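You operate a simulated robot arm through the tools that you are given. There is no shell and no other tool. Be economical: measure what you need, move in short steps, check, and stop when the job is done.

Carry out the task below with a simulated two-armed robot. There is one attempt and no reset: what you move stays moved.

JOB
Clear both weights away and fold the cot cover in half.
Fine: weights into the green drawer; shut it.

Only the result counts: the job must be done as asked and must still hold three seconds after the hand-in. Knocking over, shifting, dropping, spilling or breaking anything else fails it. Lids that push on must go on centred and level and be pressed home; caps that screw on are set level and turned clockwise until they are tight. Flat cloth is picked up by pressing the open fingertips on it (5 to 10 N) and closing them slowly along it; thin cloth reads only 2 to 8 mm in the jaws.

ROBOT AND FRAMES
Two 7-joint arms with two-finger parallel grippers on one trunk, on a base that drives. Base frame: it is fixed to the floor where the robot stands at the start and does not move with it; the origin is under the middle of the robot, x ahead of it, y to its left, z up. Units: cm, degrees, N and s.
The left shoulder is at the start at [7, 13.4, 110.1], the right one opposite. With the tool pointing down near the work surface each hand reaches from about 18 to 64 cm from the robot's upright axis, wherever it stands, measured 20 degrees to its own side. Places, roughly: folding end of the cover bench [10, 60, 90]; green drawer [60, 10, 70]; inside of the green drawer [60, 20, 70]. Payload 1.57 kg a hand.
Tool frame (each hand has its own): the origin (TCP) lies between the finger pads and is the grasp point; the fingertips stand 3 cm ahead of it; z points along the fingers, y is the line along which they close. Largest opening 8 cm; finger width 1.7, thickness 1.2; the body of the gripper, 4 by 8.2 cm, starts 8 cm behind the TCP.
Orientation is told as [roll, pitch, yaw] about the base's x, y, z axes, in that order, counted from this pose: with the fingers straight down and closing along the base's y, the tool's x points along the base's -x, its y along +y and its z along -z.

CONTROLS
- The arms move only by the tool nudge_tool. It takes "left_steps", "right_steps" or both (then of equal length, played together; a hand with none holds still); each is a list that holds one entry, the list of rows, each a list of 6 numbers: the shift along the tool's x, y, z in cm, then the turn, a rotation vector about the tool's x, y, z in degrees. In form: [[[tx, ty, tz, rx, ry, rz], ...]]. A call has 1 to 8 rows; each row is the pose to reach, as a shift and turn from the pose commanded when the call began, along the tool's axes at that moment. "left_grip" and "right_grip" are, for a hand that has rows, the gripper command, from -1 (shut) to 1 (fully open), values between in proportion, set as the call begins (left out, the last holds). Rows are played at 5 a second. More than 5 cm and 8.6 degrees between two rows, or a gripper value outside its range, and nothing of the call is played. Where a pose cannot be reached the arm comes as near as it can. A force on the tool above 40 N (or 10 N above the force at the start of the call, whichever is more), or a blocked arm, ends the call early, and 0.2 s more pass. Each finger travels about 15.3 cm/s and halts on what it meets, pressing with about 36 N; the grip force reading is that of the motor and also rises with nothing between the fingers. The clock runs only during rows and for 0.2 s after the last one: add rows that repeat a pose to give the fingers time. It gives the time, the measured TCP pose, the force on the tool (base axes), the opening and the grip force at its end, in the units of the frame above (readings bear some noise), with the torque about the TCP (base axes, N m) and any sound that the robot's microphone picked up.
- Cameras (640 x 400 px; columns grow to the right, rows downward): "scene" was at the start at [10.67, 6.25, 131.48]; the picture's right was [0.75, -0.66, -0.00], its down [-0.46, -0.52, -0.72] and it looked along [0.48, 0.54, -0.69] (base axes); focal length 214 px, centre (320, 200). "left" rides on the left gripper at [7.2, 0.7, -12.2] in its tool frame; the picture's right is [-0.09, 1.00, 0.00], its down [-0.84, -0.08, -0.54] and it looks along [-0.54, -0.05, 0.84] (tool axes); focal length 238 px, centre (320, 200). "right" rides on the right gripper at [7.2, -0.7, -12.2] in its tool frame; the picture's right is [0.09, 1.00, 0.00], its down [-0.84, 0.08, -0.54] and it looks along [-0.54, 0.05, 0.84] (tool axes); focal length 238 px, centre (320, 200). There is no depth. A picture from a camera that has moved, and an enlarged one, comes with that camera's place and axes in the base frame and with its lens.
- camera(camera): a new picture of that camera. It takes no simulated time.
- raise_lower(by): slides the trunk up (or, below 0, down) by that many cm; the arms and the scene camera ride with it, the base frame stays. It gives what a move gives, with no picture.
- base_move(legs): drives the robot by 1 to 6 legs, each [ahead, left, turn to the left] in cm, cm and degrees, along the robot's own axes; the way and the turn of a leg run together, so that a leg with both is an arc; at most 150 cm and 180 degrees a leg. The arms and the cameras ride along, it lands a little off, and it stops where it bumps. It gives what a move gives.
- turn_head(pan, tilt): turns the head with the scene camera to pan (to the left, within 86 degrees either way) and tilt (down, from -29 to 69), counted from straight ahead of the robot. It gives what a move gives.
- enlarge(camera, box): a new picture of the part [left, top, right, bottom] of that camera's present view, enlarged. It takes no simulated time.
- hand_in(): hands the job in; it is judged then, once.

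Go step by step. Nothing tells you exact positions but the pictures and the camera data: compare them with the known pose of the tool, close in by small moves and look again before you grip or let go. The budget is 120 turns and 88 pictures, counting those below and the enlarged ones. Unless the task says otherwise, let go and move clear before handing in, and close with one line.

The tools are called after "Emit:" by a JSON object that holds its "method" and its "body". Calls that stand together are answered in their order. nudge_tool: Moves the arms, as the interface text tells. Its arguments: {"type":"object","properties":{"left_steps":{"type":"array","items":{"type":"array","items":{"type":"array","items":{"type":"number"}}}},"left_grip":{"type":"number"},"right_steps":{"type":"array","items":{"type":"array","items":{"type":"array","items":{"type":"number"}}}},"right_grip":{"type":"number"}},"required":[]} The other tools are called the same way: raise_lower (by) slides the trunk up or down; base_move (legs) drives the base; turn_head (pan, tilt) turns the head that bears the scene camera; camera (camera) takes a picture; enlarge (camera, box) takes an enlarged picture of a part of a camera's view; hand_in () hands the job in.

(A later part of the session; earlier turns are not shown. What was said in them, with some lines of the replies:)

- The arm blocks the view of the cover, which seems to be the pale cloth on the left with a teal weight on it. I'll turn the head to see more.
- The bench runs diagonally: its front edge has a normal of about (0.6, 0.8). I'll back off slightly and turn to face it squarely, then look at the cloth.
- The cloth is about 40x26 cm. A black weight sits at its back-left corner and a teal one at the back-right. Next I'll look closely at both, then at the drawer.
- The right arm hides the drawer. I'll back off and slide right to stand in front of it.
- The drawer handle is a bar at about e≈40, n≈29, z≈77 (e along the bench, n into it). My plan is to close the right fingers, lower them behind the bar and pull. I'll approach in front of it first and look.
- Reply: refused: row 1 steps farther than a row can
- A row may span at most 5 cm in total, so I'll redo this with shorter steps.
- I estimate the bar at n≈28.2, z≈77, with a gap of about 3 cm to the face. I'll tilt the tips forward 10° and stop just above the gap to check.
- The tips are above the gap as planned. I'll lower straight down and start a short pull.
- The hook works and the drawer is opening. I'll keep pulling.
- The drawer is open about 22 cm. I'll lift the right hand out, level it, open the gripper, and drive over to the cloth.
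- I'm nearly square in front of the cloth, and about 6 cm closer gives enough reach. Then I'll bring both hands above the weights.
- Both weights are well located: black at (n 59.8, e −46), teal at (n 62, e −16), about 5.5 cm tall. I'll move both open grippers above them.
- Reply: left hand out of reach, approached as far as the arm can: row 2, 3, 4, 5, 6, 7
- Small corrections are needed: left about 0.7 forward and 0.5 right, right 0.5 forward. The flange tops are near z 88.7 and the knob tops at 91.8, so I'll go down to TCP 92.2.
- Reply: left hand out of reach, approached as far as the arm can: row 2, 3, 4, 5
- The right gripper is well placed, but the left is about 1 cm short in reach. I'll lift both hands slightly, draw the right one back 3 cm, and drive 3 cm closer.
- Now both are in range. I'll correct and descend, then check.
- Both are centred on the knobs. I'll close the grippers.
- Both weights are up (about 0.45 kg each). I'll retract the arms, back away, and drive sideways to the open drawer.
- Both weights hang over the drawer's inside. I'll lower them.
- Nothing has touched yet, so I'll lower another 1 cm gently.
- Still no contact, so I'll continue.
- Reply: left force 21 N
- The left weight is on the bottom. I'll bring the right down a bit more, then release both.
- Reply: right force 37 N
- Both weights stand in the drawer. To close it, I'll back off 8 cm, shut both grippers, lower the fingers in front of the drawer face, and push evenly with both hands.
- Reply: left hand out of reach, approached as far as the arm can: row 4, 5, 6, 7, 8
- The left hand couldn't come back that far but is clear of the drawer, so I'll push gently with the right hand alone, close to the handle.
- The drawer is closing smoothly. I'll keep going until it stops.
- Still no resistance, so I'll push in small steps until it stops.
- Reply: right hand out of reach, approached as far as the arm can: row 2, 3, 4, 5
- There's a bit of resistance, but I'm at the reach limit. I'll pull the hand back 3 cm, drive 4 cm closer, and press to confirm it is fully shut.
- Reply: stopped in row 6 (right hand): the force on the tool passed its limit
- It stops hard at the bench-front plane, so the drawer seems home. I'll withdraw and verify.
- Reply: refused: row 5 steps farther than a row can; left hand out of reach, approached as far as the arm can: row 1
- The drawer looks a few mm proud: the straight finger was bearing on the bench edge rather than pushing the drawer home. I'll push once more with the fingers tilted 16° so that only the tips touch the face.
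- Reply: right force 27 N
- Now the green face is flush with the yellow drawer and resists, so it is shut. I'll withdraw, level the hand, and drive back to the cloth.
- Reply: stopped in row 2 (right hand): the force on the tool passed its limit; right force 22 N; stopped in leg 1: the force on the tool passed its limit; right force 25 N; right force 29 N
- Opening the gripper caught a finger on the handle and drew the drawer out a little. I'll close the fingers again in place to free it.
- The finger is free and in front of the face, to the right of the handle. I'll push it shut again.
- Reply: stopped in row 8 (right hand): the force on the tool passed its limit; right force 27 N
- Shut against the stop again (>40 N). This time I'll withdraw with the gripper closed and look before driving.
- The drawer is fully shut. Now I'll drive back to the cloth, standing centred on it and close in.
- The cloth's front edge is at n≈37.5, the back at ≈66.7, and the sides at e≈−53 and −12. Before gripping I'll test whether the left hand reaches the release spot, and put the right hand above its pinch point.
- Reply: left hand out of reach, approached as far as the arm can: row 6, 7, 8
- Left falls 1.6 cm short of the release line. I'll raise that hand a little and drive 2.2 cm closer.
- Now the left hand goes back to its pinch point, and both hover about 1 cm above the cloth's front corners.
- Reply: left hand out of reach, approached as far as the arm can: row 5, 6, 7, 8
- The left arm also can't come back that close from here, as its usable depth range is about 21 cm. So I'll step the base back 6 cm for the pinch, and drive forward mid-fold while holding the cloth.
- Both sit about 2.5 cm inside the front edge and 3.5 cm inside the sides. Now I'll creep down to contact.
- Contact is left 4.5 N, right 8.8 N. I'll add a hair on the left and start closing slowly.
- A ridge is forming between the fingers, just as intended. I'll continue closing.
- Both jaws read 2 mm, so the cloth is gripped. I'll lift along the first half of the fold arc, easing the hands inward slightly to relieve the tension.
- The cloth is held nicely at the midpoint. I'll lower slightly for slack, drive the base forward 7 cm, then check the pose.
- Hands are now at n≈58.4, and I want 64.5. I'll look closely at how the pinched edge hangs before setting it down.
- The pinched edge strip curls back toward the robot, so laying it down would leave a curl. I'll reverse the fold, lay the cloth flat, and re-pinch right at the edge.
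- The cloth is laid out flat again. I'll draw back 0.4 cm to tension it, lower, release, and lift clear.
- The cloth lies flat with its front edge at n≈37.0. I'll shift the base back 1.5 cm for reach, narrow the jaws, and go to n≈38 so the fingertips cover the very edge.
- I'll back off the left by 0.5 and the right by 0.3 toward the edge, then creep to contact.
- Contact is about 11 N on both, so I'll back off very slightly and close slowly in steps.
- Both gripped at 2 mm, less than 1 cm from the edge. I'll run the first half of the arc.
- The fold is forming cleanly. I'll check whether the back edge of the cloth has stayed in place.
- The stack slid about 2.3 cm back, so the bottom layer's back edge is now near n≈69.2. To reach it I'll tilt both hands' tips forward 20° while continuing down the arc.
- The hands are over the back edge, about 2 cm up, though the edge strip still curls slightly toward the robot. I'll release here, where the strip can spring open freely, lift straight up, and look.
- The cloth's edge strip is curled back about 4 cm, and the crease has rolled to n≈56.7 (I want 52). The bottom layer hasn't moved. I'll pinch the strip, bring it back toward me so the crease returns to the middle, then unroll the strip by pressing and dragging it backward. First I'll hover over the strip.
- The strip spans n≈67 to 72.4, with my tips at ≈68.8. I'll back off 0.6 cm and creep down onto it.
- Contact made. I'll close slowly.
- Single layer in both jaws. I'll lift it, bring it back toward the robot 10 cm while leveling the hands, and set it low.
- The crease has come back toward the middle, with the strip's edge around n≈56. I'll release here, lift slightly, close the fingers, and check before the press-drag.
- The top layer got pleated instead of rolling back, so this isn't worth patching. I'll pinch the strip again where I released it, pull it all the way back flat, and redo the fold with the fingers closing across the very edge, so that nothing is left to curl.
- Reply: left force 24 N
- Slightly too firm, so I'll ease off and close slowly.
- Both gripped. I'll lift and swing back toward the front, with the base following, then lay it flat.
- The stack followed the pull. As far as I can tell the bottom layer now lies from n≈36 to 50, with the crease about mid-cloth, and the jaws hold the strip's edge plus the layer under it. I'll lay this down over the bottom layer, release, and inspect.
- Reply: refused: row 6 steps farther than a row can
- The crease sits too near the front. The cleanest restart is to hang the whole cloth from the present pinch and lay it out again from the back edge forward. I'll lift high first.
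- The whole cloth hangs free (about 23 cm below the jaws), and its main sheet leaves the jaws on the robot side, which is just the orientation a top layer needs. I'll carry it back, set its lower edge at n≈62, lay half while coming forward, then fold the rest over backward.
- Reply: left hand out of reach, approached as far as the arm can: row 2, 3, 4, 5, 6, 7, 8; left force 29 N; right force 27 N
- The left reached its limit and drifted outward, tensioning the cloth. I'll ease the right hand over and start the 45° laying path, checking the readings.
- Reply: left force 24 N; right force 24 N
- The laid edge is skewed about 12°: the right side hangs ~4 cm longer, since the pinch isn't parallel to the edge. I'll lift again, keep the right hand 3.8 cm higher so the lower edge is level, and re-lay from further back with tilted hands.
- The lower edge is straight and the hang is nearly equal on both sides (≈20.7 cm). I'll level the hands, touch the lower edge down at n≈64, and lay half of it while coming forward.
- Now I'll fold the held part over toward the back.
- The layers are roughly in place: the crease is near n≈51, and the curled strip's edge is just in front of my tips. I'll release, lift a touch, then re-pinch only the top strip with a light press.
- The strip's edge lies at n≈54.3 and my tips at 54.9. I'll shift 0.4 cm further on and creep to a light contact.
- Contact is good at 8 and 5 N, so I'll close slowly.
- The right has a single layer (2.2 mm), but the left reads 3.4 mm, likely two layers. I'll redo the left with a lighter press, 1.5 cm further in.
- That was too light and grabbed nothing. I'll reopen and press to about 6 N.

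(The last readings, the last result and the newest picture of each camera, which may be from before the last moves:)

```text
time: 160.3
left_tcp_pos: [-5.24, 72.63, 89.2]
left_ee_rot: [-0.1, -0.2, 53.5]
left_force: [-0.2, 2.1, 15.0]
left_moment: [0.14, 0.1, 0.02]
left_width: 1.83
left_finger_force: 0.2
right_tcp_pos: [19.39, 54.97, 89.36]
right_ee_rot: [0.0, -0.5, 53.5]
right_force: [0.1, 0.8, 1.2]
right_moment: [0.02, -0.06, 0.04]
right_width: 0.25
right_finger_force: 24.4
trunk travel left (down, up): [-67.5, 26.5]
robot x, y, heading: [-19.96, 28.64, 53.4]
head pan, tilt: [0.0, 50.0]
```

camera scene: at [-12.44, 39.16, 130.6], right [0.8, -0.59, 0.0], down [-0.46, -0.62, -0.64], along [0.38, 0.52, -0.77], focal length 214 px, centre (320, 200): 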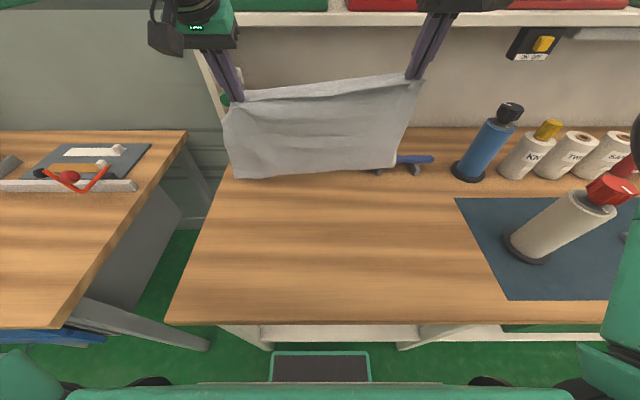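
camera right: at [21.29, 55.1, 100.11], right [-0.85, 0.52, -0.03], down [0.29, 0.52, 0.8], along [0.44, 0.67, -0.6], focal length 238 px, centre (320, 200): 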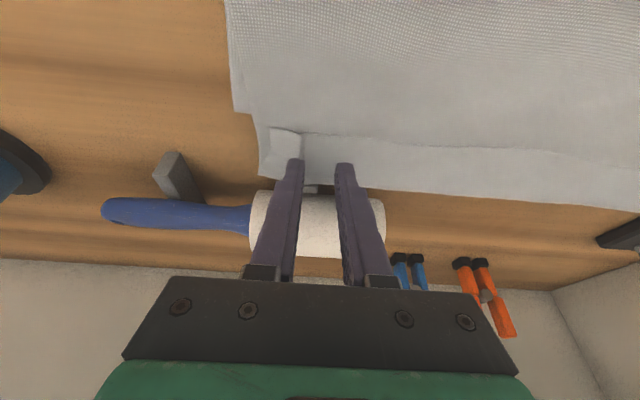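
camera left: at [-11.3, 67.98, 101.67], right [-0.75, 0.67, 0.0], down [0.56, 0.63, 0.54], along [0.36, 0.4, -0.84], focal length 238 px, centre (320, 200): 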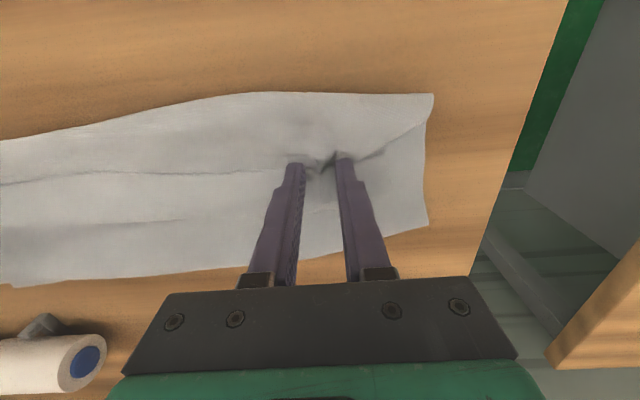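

Emit:
{"method": "nudge_tool", "body": {"left_steps": [[[0, 0, -0.08, 0, 0, 0], [0, 0, -0.08, 0, 0, 0]]], "left_grip": -0.68}}

Emit:
{"method": "nudge_tool", "body": {"left_steps": [[[0, 0, 0, 0, 0, 0], [0, 0, 0, 0, 0, 0]]], "left_grip": -0.82}}

Emit:
{"method": "nudge_tool", "body": {"left_steps": [[[0, 0, 0, 0, 0, 0], [0, 0, 0, 0, 0, 0], [0, 0, 0, 0, 0, 0]]], "left_grip": -1}}

```text
time: 160.9
left_tcp_pos: [-5.28, 72.63, 89.2]
left_ee_rot: [-0.1, -0.1, 53.5]
left_force: [1.8, 3.2, 13.9]
left_moment: [0.14, -0.01, 0.0]
left_width: 1.25
left_finger_force: 0.0
right_tcp_pos: [19.26, 55.1, 89.18]
right_ee_rot: [0.0, -0.5, 53.5]
right_force: [-1.2, 0.5, 1.8]
right_moment: [0.01, 0.01, -0.07]
right_width: 0.27
right_finger_force: 24.4
trunk travel left (down, up): [-67.5, 26.5]
robot x, y, heading: [-20.13, 28.97, 53.5]
head pan, tilt: [0.0, 50.0]
```

```text
time: 161.5
left_tcp_pos: [-5.29, 72.66, 89.23]
left_ee_rot: [-0.1, -0.2, 53.5]
left_force: [0.9, 2.3, 14.3]
left_moment: [0.1, 0.0, 0.04]
left_width: 0.8
left_finger_force: 1.0
right_tcp_pos: [19.35, 54.98, 89.34]
right_ee_rot: [0.0, -0.4, 53.5]
right_force: [-0.9, -1.0, 1.8]
right_moment: [0.01, 0.04, 0.01]
right_width: 0.24
right_finger_force: 24.4
trunk travel left (down, up): [-67.5, 26.5]
robot x, y, heading: [-20.28, 28.83, 53.8]
head pan, tilt: [0.0, 50.0]
```

```text
time: 162.3
left_tcp_pos: [-5.26, 72.62, 89.3]
left_ee_rot: [-0.1, -0.1, 53.6]
left_force: [-0.4, 1.0, 13.9]
left_moment: [0.05, -0.01, 0.01]
left_width: 0.0
left_finger_force: 21.5
right_tcp_pos: [19.37, 54.96, 89.38]
right_ee_rot: [0.1, -0.5, 53.5]
right_force: [-0.8, 1.0, 2.3]
right_moment: [0.01, -0.01, 0.01]
right_width: 0.28
right_finger_force: 23.8
trunk travel left (down, up): [-67.5, 26.5]
robot x, y, heading: [-20.46, 28.79, 53.4]
head pan, tilt: [0.0, 50.0]
```

Slipped again, so I may be too near the strip's edge. I'll move 1 cm further onto the strip and try again.

Emit:
{"method": "nudge_tool", "body": {"left_steps": [[[0, 0, -0.8, 0, 0, 0], [-0.6, 0.5, -1, 0, 0, 0], [-1.0, 0.8, -0.8, 0, 0, 0], [-1.0, 0.8, -0.2, 0, 0, 0], [-1.0, 0.8, -0.03, 0, 0, 0], [-1.0, 0.8, -0.03, 0, 0, 0]]], "left_grip": -0.45}}

Emit:
{"method": "nudge_tool", "body": {"left_steps": [[[0, 0, 0.03, 0, 0, 0], [0, 0, 0.03, 0, 0, 0]]], "left_grip": -0.6}}

Emit:
{"method": "nudge_tool", "body": {"left_steps": [[[0, 0, 0, 0, 0, 0], [0, 0, 0, 0, 0, 0]]], "left_grip": -0.78}}

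Emit:
{"method": "nudge_tool", "body": {"left_steps": [[[0, 0, 0, 0, 0, 0], [0, 0, 0, 0, 0, 0], [0, 0, 0, 0, 0, 0]]], "left_grip": -1}}

```text
time: 163.7
left_tcp_pos: [-5.18, 73.84, 89.34]
left_ee_rot: [-0.1, -0.2, 53.4]
left_force: [-0.1, 1.9, 7.4]
left_moment: [0.08, 0.15, 0.0]
left_width: 2.19
left_finger_force: 0.1
right_tcp_pos: [19.37, 55.03, 89.4]
right_ee_rot: [0.1, -0.5, 53.5]
right_force: [-0.2, 0.1, 2.8]
right_moment: [-0.01, -0.03, 0.01]
right_width: 0.26
right_finger_force: 23.9
trunk travel left (down, up): [-67.5, 26.5]
robot x, y, heading: [-19.92, 28.96, 53.2]
head pan, tilt: [0.0, 50.0]
```

```text
time: 164.3
left_tcp_pos: [-5.28, 73.9, 89.25]
left_ee_rot: [-0.1, -0.2, 53.5]
left_force: [1.0, 1.4, 11.7]
left_moment: [0.04, 0.15, -0.01]
left_width: 1.49
left_finger_force: 0.1
right_tcp_pos: [19.34, 55.06, 89.31]
right_ee_rot: [0.1, -0.4, 53.4]
right_force: [-0.4, 1.0, 2.3]
right_moment: [0.0, -0.02, 0.04]
right_width: 0.26
right_finger_force: 24.3
trunk travel left (down, up): [-67.5, 26.5]
robot x, y, heading: [-19.93, 28.89, 53.5]
head pan, tilt: [0.0, 50.0]
```

```text
time: 164.9
left_tcp_pos: [-5.29, 73.87, 89.22]
left_ee_rot: [0.0, -0.2, 53.4]
left_force: [0.1, 0.8, 13.9]
left_moment: [0.05, 0.18, -0.01]
left_width: 0.83
left_finger_force: 0.0
right_tcp_pos: [19.45, 55.13, 89.33]
right_ee_rot: [0.1, -0.5, 53.3]
right_force: [0.3, 0.5, 2.1]
right_moment: [0.0, -0.01, 0.01]
right_width: 0.23
right_finger_force: 23.9
trunk travel left (down, up): [-67.5, 26.5]
robot x, y, heading: [-20.34, 28.77, 53.7]
head pan, tilt: [0.0, 50.0]
```

```text
time: 165.7
left_tcp_pos: [-5.33, 73.84, 89.24]
left_ee_rot: [-0.1, -0.2, 53.5]
left_force: [-1.8, 3.1, 14.4]
left_moment: [0.13, 0.2, -0.01]
left_width: 0.0
left_finger_force: 21.1
right_tcp_pos: [19.28, 55.04, 89.3]
right_ee_rot: [0.1, -0.5, 53.5]
right_force: [0.1, 1.0, 2.0]
right_moment: [0.0, -0.03, 0.0]
right_width: 0.24
right_finger_force: 24.2
trunk travel left (down, up): [-67.5, 26.5]
robot x, y, heading: [-20.29, 28.8, 53.5]
head pan, tilt: [0.0, 50.0]
```

The left isn't catching. I'll use my last picture to see the actual state before deciding.

Emit:
{"method": "nudge_tool", "body": {"left_steps": [[[0, 0, -2, 0, 0, 0], [0, 0, -6, 0, 0, 0], [0, 0, -10, 0, 0, 0], [-3, 0, -13, 0, 0, 0]]], "left_grip": -0.3}}

Emit:
{"method": "enlarge", "body": {"camera": "scene", "box": [210, 160, 420, 280]}}

```text
time: 166.7
left_tcp_pos: [-3.5, 76.38, 102.16]
left_ee_rot: [-0.2, -0.1, 53.5]
left_force: [0.3, 0.2, 0.2]
left_moment: [0.02, -0.03, 0.03]
left_width: 2.81
left_finger_force: 0.0
right_tcp_pos: [19.52, 55.3, 89.33]
right_ee_rot: [0.1, -0.3, 53.5]
right_force: [-0.8, -1.7, 6.2]
right_moment: [-0.05, -0.05, -0.02]
right_width: 0.25
right_finger_force: 23.7
trunk travel left (down, up): [-67.5, 26.5]
robot x, y, heading: [-19.99, 28.56, 53.6]
head pan, tilt: [0.0, 50.0]
```

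```text
3.05 times, centred on (315, 220) of scene
camera zoom: at [-12.48, 39.12, 130.62], right [0.8, -0.59, 0.0], down [-0.46, -0.62, -0.64], along [0.38, 0.52, -0.77], focal length 654 px, centre (335, 139)
```

zoom: 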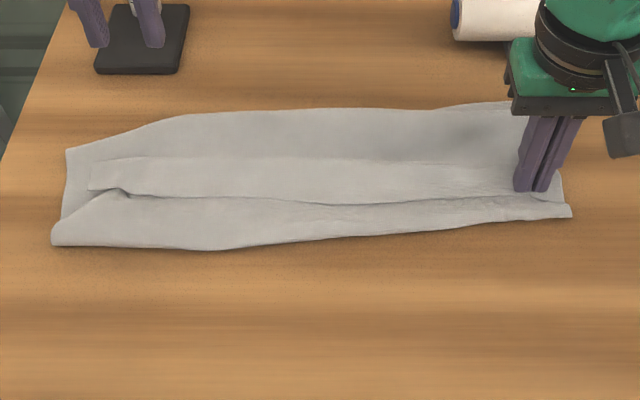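

The strip is visible, with its edge at n≈54.4. I'll retry the left at a fresh spot (e −46) with a wider start opening and a gradual close.

Emit:
{"method": "nudge_tool", "body": {"left_steps": [[[2, -1.3, 4, 0, 0, 0], [3.7, -2.6, 8, 0, 0, 0], [3.7, -2.6, 11.5, 0, 0, 0], [3.7, -2.6, 12.6, 0, 0, 0], [3.7, -2.6, 12.85, 0, 0, 0], [3.7, -2.6, 12.92, 0, 0, 0], [3.7, -2.6, 12.92, 0, 0, 0]]], "left_grip": -0.2}}

Emit:
{"method": "nudge_tool", "body": {"left_steps": [[[0, 0, 0, 0, 0, 0], [0, 0, 0, 0, 0, 0]]], "left_grip": -0.35}}

Emit:
{"method": "nudge_tool", "body": {"left_steps": [[[0, 0, 0, 0, 0, 0], [0, 0, 0, 0, 0, 0]]], "left_grip": -0.5}}

Emit:
{"method": "nudge_tool", "body": {"left_steps": [[[0, 0, 0, 0, 0, 0], [0, 0, 0, 0, 0, 0]]], "left_grip": -0.65}}

Emit:
{"method": "nudge_tool", "body": {"left_steps": [[[0, 0, 0, 0, 0, 0], [0, 0, 0, 0, 0, 0]]], "left_grip": -0.8}}

Emit:
{"method": "nudge_tool", "body": {"left_steps": [[[0, 0, 0, 0, 0, 0], [0, 0, 0, 0, 0, 0], [0, 0, 0, 0, 0, 0]]], "left_grip": -1}}

```text
time: 168.3
left_tcp_pos: [-3.58, 71.81, 89.3]
left_ee_rot: [-0.1, -0.2, 53.5]
left_force: [-1.2, 0.3, 6.7]
left_moment: [0.02, 0.08, -0.01]
left_width: 3.17
left_finger_force: 0.1
right_tcp_pos: [19.27, 55.06, 89.33]
right_ee_rot: [0.0, -0.5, 53.5]
right_force: [0.4, 0.6, 3.2]
right_moment: [0.04, -0.03, 0.01]
right_width: 0.24
right_finger_force: 23.6
trunk travel left (down, up): [-67.5, 26.5]
robot x, y, heading: [-20.06, 28.76, 53.7]
head pan, tilt: [0.0, 50.0]
```

```text
time: 168.9
left_tcp_pos: [-3.61, 71.75, 89.23]
left_ee_rot: [-0.2, -0.1, 53.5]
left_force: [-0.2, 0.0, 7.5]
left_moment: [-0.01, -0.04, -0.01]
left_width: 2.49
left_finger_force: 0.1
right_tcp_pos: [19.29, 55.09, 89.24]
right_ee_rot: [0.1, -0.5, 53.5]
right_force: [-0.7, 1.6, 3.6]
right_moment: [0.02, 0.01, 0.0]
right_width: 0.27
right_finger_force: 23.9
trunk travel left (down, up): [-67.5, 26.5]
robot x, y, heading: [-19.97, 29.02, 53.6]
head pan, tilt: [0.0, 50.0]
```

```text
time: 169.5
left_tcp_pos: [-3.6, 71.85, 89.3]
left_ee_rot: [-0.1, -0.3, 53.5]
left_force: [1.8, -1.2, 7.0]
left_moment: [-0.02, -0.05, 0.0]
left_width: 1.99
left_finger_force: 0.1
right_tcp_pos: [19.33, 55.01, 89.4]
right_ee_rot: [0.2, -0.5, 53.5]
right_force: [-0.8, 1.9, 3.3]
right_moment: [0.04, 0.04, 0.0]
right_width: 0.24
right_finger_force: 23.7
trunk travel left (down, up): [-67.5, 26.5]
robot x, y, heading: [-20.53, 28.29, 53.2]
head pan, tilt: [0.0, 50.0]
```

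```text
time: 170.1
left_tcp_pos: [-3.65, 71.86, 89.28]
left_ee_rot: [-0.1, -0.1, 53.4]
left_force: [2.1, -2.3, 7.8]
left_moment: [-0.03, -0.09, -0.02]
left_width: 1.49
left_finger_force: 1.6
right_tcp_pos: [19.42, 55.08, 89.28]
right_ee_rot: [0.1, -0.5, 53.4]
right_force: [-2.1, 2.1, 2.7]
right_moment: [0.06, 0.03, 0.03]
right_width: 0.3
right_finger_force: 23.8
trunk travel left (down, up): [-67.5, 26.5]
robot x, y, heading: [-20.25, 28.47, 53.6]
head pan, tilt: [0.0, 50.0]
```

```text
time: 170.7
left_tcp_pos: [-3.56, 71.91, 89.28]
left_ee_rot: [-0.2, -0.3, 53.5]
left_force: [4.0, -3.8, 9.1]
left_moment: [-0.15, -0.17, -0.05]
left_width: 0.82
left_finger_force: 5.8
right_tcp_pos: [19.35, 55.15, 89.3]
right_ee_rot: [0.1, -0.5, 53.5]
right_force: [-4.8, 3.8, 3.0]
right_moment: [0.07, 0.14, 0.05]
right_width: 0.24
right_finger_force: 24.4
trunk travel left (down, up): [-67.5, 26.5]
robot x, y, heading: [-20.32, 28.49, 53.4]
head pan, tilt: [0.0, 50.0]
```

```text
time: 171.5
left_tcp_pos: [-3.59, 71.8, 89.28]
left_ee_rot: [-0.1, -0.3, 53.5]
left_force: [8.0, -5.2, 10.1]
left_moment: [-0.2, -0.22, -0.1]
left_width: 0.42
left_finger_force: 24.9
right_tcp_pos: [19.43, 55.03, 89.2]
right_ee_rot: [0.1, -0.6, 53.5]
right_force: [-6.4, 5.0, 2.3]
right_moment: [0.18, 0.19, 0.04]
right_width: 0.26
right_finger_force: 24.0
trunk travel left (down, up): [-67.5, 26.5]
robot x, y, heading: [-20.16, 28.83, 53.6]
head pan, tilt: [0.0, 50.0]
```

The left has probably caught two layers again. I'll let the left go and flip its side differently: the right hand lifts the strip's edge while the left, with fingers closed, slips under the raised edge and sweeps it backward.

Emit:
{"method": "nudge_tool", "body": {"left_steps": [[[0, 0, 0, 0, 0, 0], [0, 0, 0, 0, 0, 0], [0, 0, -1.5, 0, 0, 0], [1.5, 0, -3, 0, 0, 0], [4, 0, -3, 0, 0, 0], [4, 0, -3, 0, 0, 0]]], "right_steps": [[[0, 0, 0, 0, 0, 0], [0, 0, 0, 0, 0, 0], [0, 0, -1.5, 0, 0, 0], [0, 0, -3, 0, 0, 0], [-0.5, 0, -4.5, 0, 0, 0], [-1.5, 0, -5.5, 0, 0, 0]]], "left_grip": -0.4}}

Emit:
{"method": "nudge_tool", "body": {"left_steps": [[[0, 0, 0, 0, 0, 0], [0, 0, 0, 0, 0, 0], [0, 0, 1.2, 0, 0, 0], [0, 0, 2.2, 0, 0, 0], [0, 0, 2.3, 0, 0, 0]]], "right_steps": [[[0, 0, 0, 0, 0, 0], [-0.5, 0, -0.3, 0, 0, 0], [-1, 0, -0.5, 0, 0, 0], [-1.5, 0, -0.7, 0, 0, 0], [-2, 0, -0.8, 0, 0, 0]]], "left_grip": -1}}

```text
time: 172.9
left_tcp_pos: [-5.87, 68.67, 92.08]
left_ee_rot: [0.0, 0.0, 53.6]
left_force: [-0.8, 0.5, -0.8]
left_moment: [-0.01, -0.02, 0.01]
left_width: 2.39
left_finger_force: 0.0
right_tcp_pos: [20.45, 56.37, 94.82]
right_ee_rot: [0.1, -0.3, 53.5]
right_force: [-0.9, 0.0, 0.4]
right_moment: [0.01, -0.03, 0.02]
right_width: 0.26
right_finger_force: 23.2
trunk travel left (down, up): [-67.5, 26.5]
robot x, y, heading: [-20.47, 28.82, 53.5]
head pan, tilt: [0.0, 50.0]
```

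```text
time: 174.1
left_tcp_pos: [-6.01, 68.69, 89.85]
left_ee_rot: [-0.1, 0.0, 53.5]
left_force: [-0.5, 0.4, -0.4]
left_moment: [0.02, 0.0, 0.0]
left_width: 0.02
left_finger_force: 21.6
right_tcp_pos: [21.61, 57.98, 95.61]
right_ee_rot: [0.1, -0.4, 53.5]
right_force: [0.5, -0.5, -0.1]
right_moment: [0.03, -0.02, 0.0]
right_width: 0.26
right_finger_force: 23.6
trunk travel left (down, up): [-67.5, 26.5]
robot x, y, heading: [-20.08, 29.03, 53.5]
head pan, tilt: [0.0, 50.0]
```

Emit:
{"method": "nudge_tool", "body": {"left_steps": [[[-1.3, 0, 0.1, 0, 0, 0], [-2.7, 0, 0.1, 0, 0, 0], [-4.1, 0, 0, 0, 0, 0], [-5.5, 0, -0.8, 0, 0, 0], [-7, 0, -1.8, 0, 0, 0], [-8.5, 0, -2.6, 0, 0, 0], [-10, 0, -2.6, 0, 0, 0], [-11.2, 0, -2.2, 0, 0, 0]]], "right_steps": [[[-0.5, 0, 0.1, 0, 0, 0], [-1, 0, 0.3, 0, 0, 0], [-1.5, 0, 0.5, 0, 0, 0], [-2, 0, 0.8, 0, 0, 0], [-2.5, 0, 1, 0, 0, 0], [-3, 0, 1.3, 0, 0, 0], [-3.5, 0, 1.6, 0, 0, 0], [-3.8, 0, 1.8, 0, 0, 0]]]}}

```text
time: 175.9
left_tcp_pos: [-0.54, 77.36, 92.36]
left_ee_rot: [-0.3, -0.1, 53.5]
left_force: [0.7, -0.1, 0.3]
left_moment: [0.0, 0.01, 0.01]
left_width: 0.01
left_finger_force: 21.3
left hand out of reach, approached as far as the arm can: row 8
right_tcp_pos: [23.59, 60.99, 93.65]
right_ee_rot: [0.1, -0.4, 53.5]
right_force: [0.6, -0.6, 0.6]
right_moment: [-0.01, -0.03, 0.03]
right_width: 0.26
right_finger_force: 24.4
trunk travel left (down, up): [-67.5, 26.5]
robot x, y, heading: [-20.44, 29.0, 53.6]
head pan, tilt: [0.0, 50.0]
```

Now I'll release the right at this forward lean and lift both hands clear.

Emit:
{"method": "nudge_tool", "body": {"left_steps": [[[0, 0, 0, 0, 0, 0], [0, 0, 0, 0, 0, 0], [0, 0, -1, 0, 0, 0], [0, 0, -4, 0, 0, 0], [0, 0, -8, 0, 0, 0]]], "right_steps": [[[-0.3, 0, 0, 0, 0, 0], [-0.6, 0, 0, 0, 0, 0], [-0.6, 0, -1.5, 0, 0, 0], [-0.6, 0, -4.5, 0, 0, 0], [-0.6, 0, -8, 0, 0, 0]]], "right_grip": 0}}

Emit:
{"method": "camera", "body": {"camera": "scene"}}

```text
time: 177.1
left_tcp_pos: [-0.75, 77.29, 100.34]
left_ee_rot: [-0.1, -0.1, 53.5]
left_force: [-0.3, -1.0, 0.7]
left_moment: [0.04, 0.02, 0.0]
left_width: 0.0
left_finger_force: 21.3
right_tcp_pos: [23.94, 61.27, 101.94]
right_ee_rot: [0.0, -0.4, 53.4]
right_force: [-0.5, -0.4, 0.2]
right_moment: [-0.01, -0.02, 0.02]
right_width: 4.0
right_finger_force: 0.2
trunk travel left (down, up): [-67.5, 26.5]
robot x, y, heading: [-20.59, 28.93, 53.4]
head pan, tilt: [0.0, 50.0]
```

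```text
refused: no pictures are left
```

No pictures remain. I'll do one light blind sweep with closed fingers, just above the flat layers, from front to back on both sides to push any remaining curl over, then clear away.

Emit:
{"method": "nudge_tool", "body": {"left_steps": [[[4, 0, 0, 0, 0, 0], [8, 0, 2, 0, 0, 0], [9.3, 0, 6, 0, 0, 0], [9.3, 0, 9.5, 0, 0, 0], [9.3, 0, 10.7, 0, 0, 0], [9.3, 0, 10.7, 0, 0, 0]]], "right_steps": [[[4, 0, 0, 0, 0, 0], [8, 0, 2, 0, 0, 0], [10, 0, 6, 0, 0, 0], [10, 0, 10.5, 0, 0, 0], [10, 0, 12.3, 0, 0, 0], [10, 0, 12.3, 0, 0, 0]]], "right_grip": -1}}

Emit:
{"method": "nudge_tool", "body": {"left_steps": [[[-1.5, 0, 0, 0, 0, 0], [-3, 0, 0, 0, 0, 0], [-4.5, 0, 0, 0, 0, 0], [-6, 0, -0.3, 0, 0, 0], [-7.5, 0, -0.8, 0, 0, 0], [-9, 0, -1.2, 0, 0, 0], [-9.3, 0, -3, 0, 0, 0], [-9.3, 0, -7, 0, 0, 0]]], "right_steps": [[[-1.5, 0, 0, 0, 0, 0], [-3, 0, 0, 0, 0, 0], [-4.5, 0, 0, 0, 0, 0], [-6, 0, -0.3, 0, 0, 0], [-7.5, 0, -0.8, 0, 0, 0], [-9, 0, -1.2, 0, 0, 0], [-10, 0, -3, 0, 0, 0], [-10, 0, -7, 0, 0, 0]]]}}

```text
time: 178.5
left_tcp_pos: [-5.83, 69.8, 89.6]
left_ee_rot: [-0.1, -0.1, 53.5]
left_force: [0.3, -0.6, -0.2]
left_moment: [0.0, 0.0, 0.01]
left_width: 0.0
left_finger_force: 21.2
right_tcp_pos: [18.16, 53.51, 89.51]
right_ee_rot: [0.1, -0.3, 53.5]
right_force: [-0.2, 0.3, 0.3]
right_moment: [-0.03, -0.02, 0.02]
right_width: 0.0
right_finger_force: 20.9
trunk travel left (down, up): [-67.5, 26.5]
robot x, y, heading: [-20.26, 28.74, 53.6]
head pan, tilt: [0.0, 50.0]
```

```text
time: 180.3
left_tcp_pos: [-0.64, 77.13, 96.75]
left_ee_rot: [-0.1, -0.2, 53.4]
left_force: [-0.3, 0.6, 0.3]
left_moment: [0.02, -0.06, -0.02]
left_width: 0.01
left_finger_force: 21.4
right_tcp_pos: [23.96, 61.45, 96.63]
right_ee_rot: [0.0, -0.5, 53.5]
right_force: [-0.6, 0.1, 0.3]
right_moment: [0.0, -0.01, 0.01]
right_width: 0.01
right_finger_force: 21.2
trunk travel left (down, up): [-67.5, 26.5]
robot x, y, heading: [-20.43, 28.89, 53.4]
head pan, tilt: [0.0, 50.0]
```

The sweep went without resistance. I'll raise both hands clear and hand in, since without pictures further moves would only be blind.

Emit:
{"method": "nudge_tool", "body": {"left_steps": [[[0, 0, -4, 0, 0, 0], [2, 0, -8, 0, 0, 0], [4, 0, -12, 0, 0, 0], [6, 0, -15, 0, 0, 0]]], "right_steps": [[[0, 0, -4, 0, 0, 0], [2, 0, -8, 0, 0, 0], [4, 0, -12, 0, 0, 0], [6, 0, -15, 0, 0, 0]]]}}

Emit:
{"method": "hand_in", "body": {}}

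```text
time: 181.3
left_tcp_pos: [-4.24, 72.46, 111.91]
left_ee_rot: [-0.1, -0.3, 53.5]
left_force: [0.5, -1.4, 0.6]
left_moment: [0.02, -0.01, -0.01]
left_width: 0.0
left_finger_force: 20.7
right_tcp_pos: [20.46, 56.51, 111.58]
right_ee_rot: [0.2, -0.5, 53.4]
right_force: [-0.3, 0.4, -0.6]
right_moment: [0.04, 0.02, 0.03]
right_width: 0.01
right_finger_force: 21.1
trunk travel left (down, up): [-67.5, 26.5]
robot x, y, heading: [-20.31, 28.72, 53.2]
head pan, tilt: [0.0, 50.0]
```

```text
The job is handed in.
```

I handed the job in with both weights in the green drawer and the drawer shut, but the fold is unconfirmed: in my last picture the cover was about half-folded, a few degrees askew, with one edge strip curled back, and my final moves to flip that strip were made blind after the pictures ran out.
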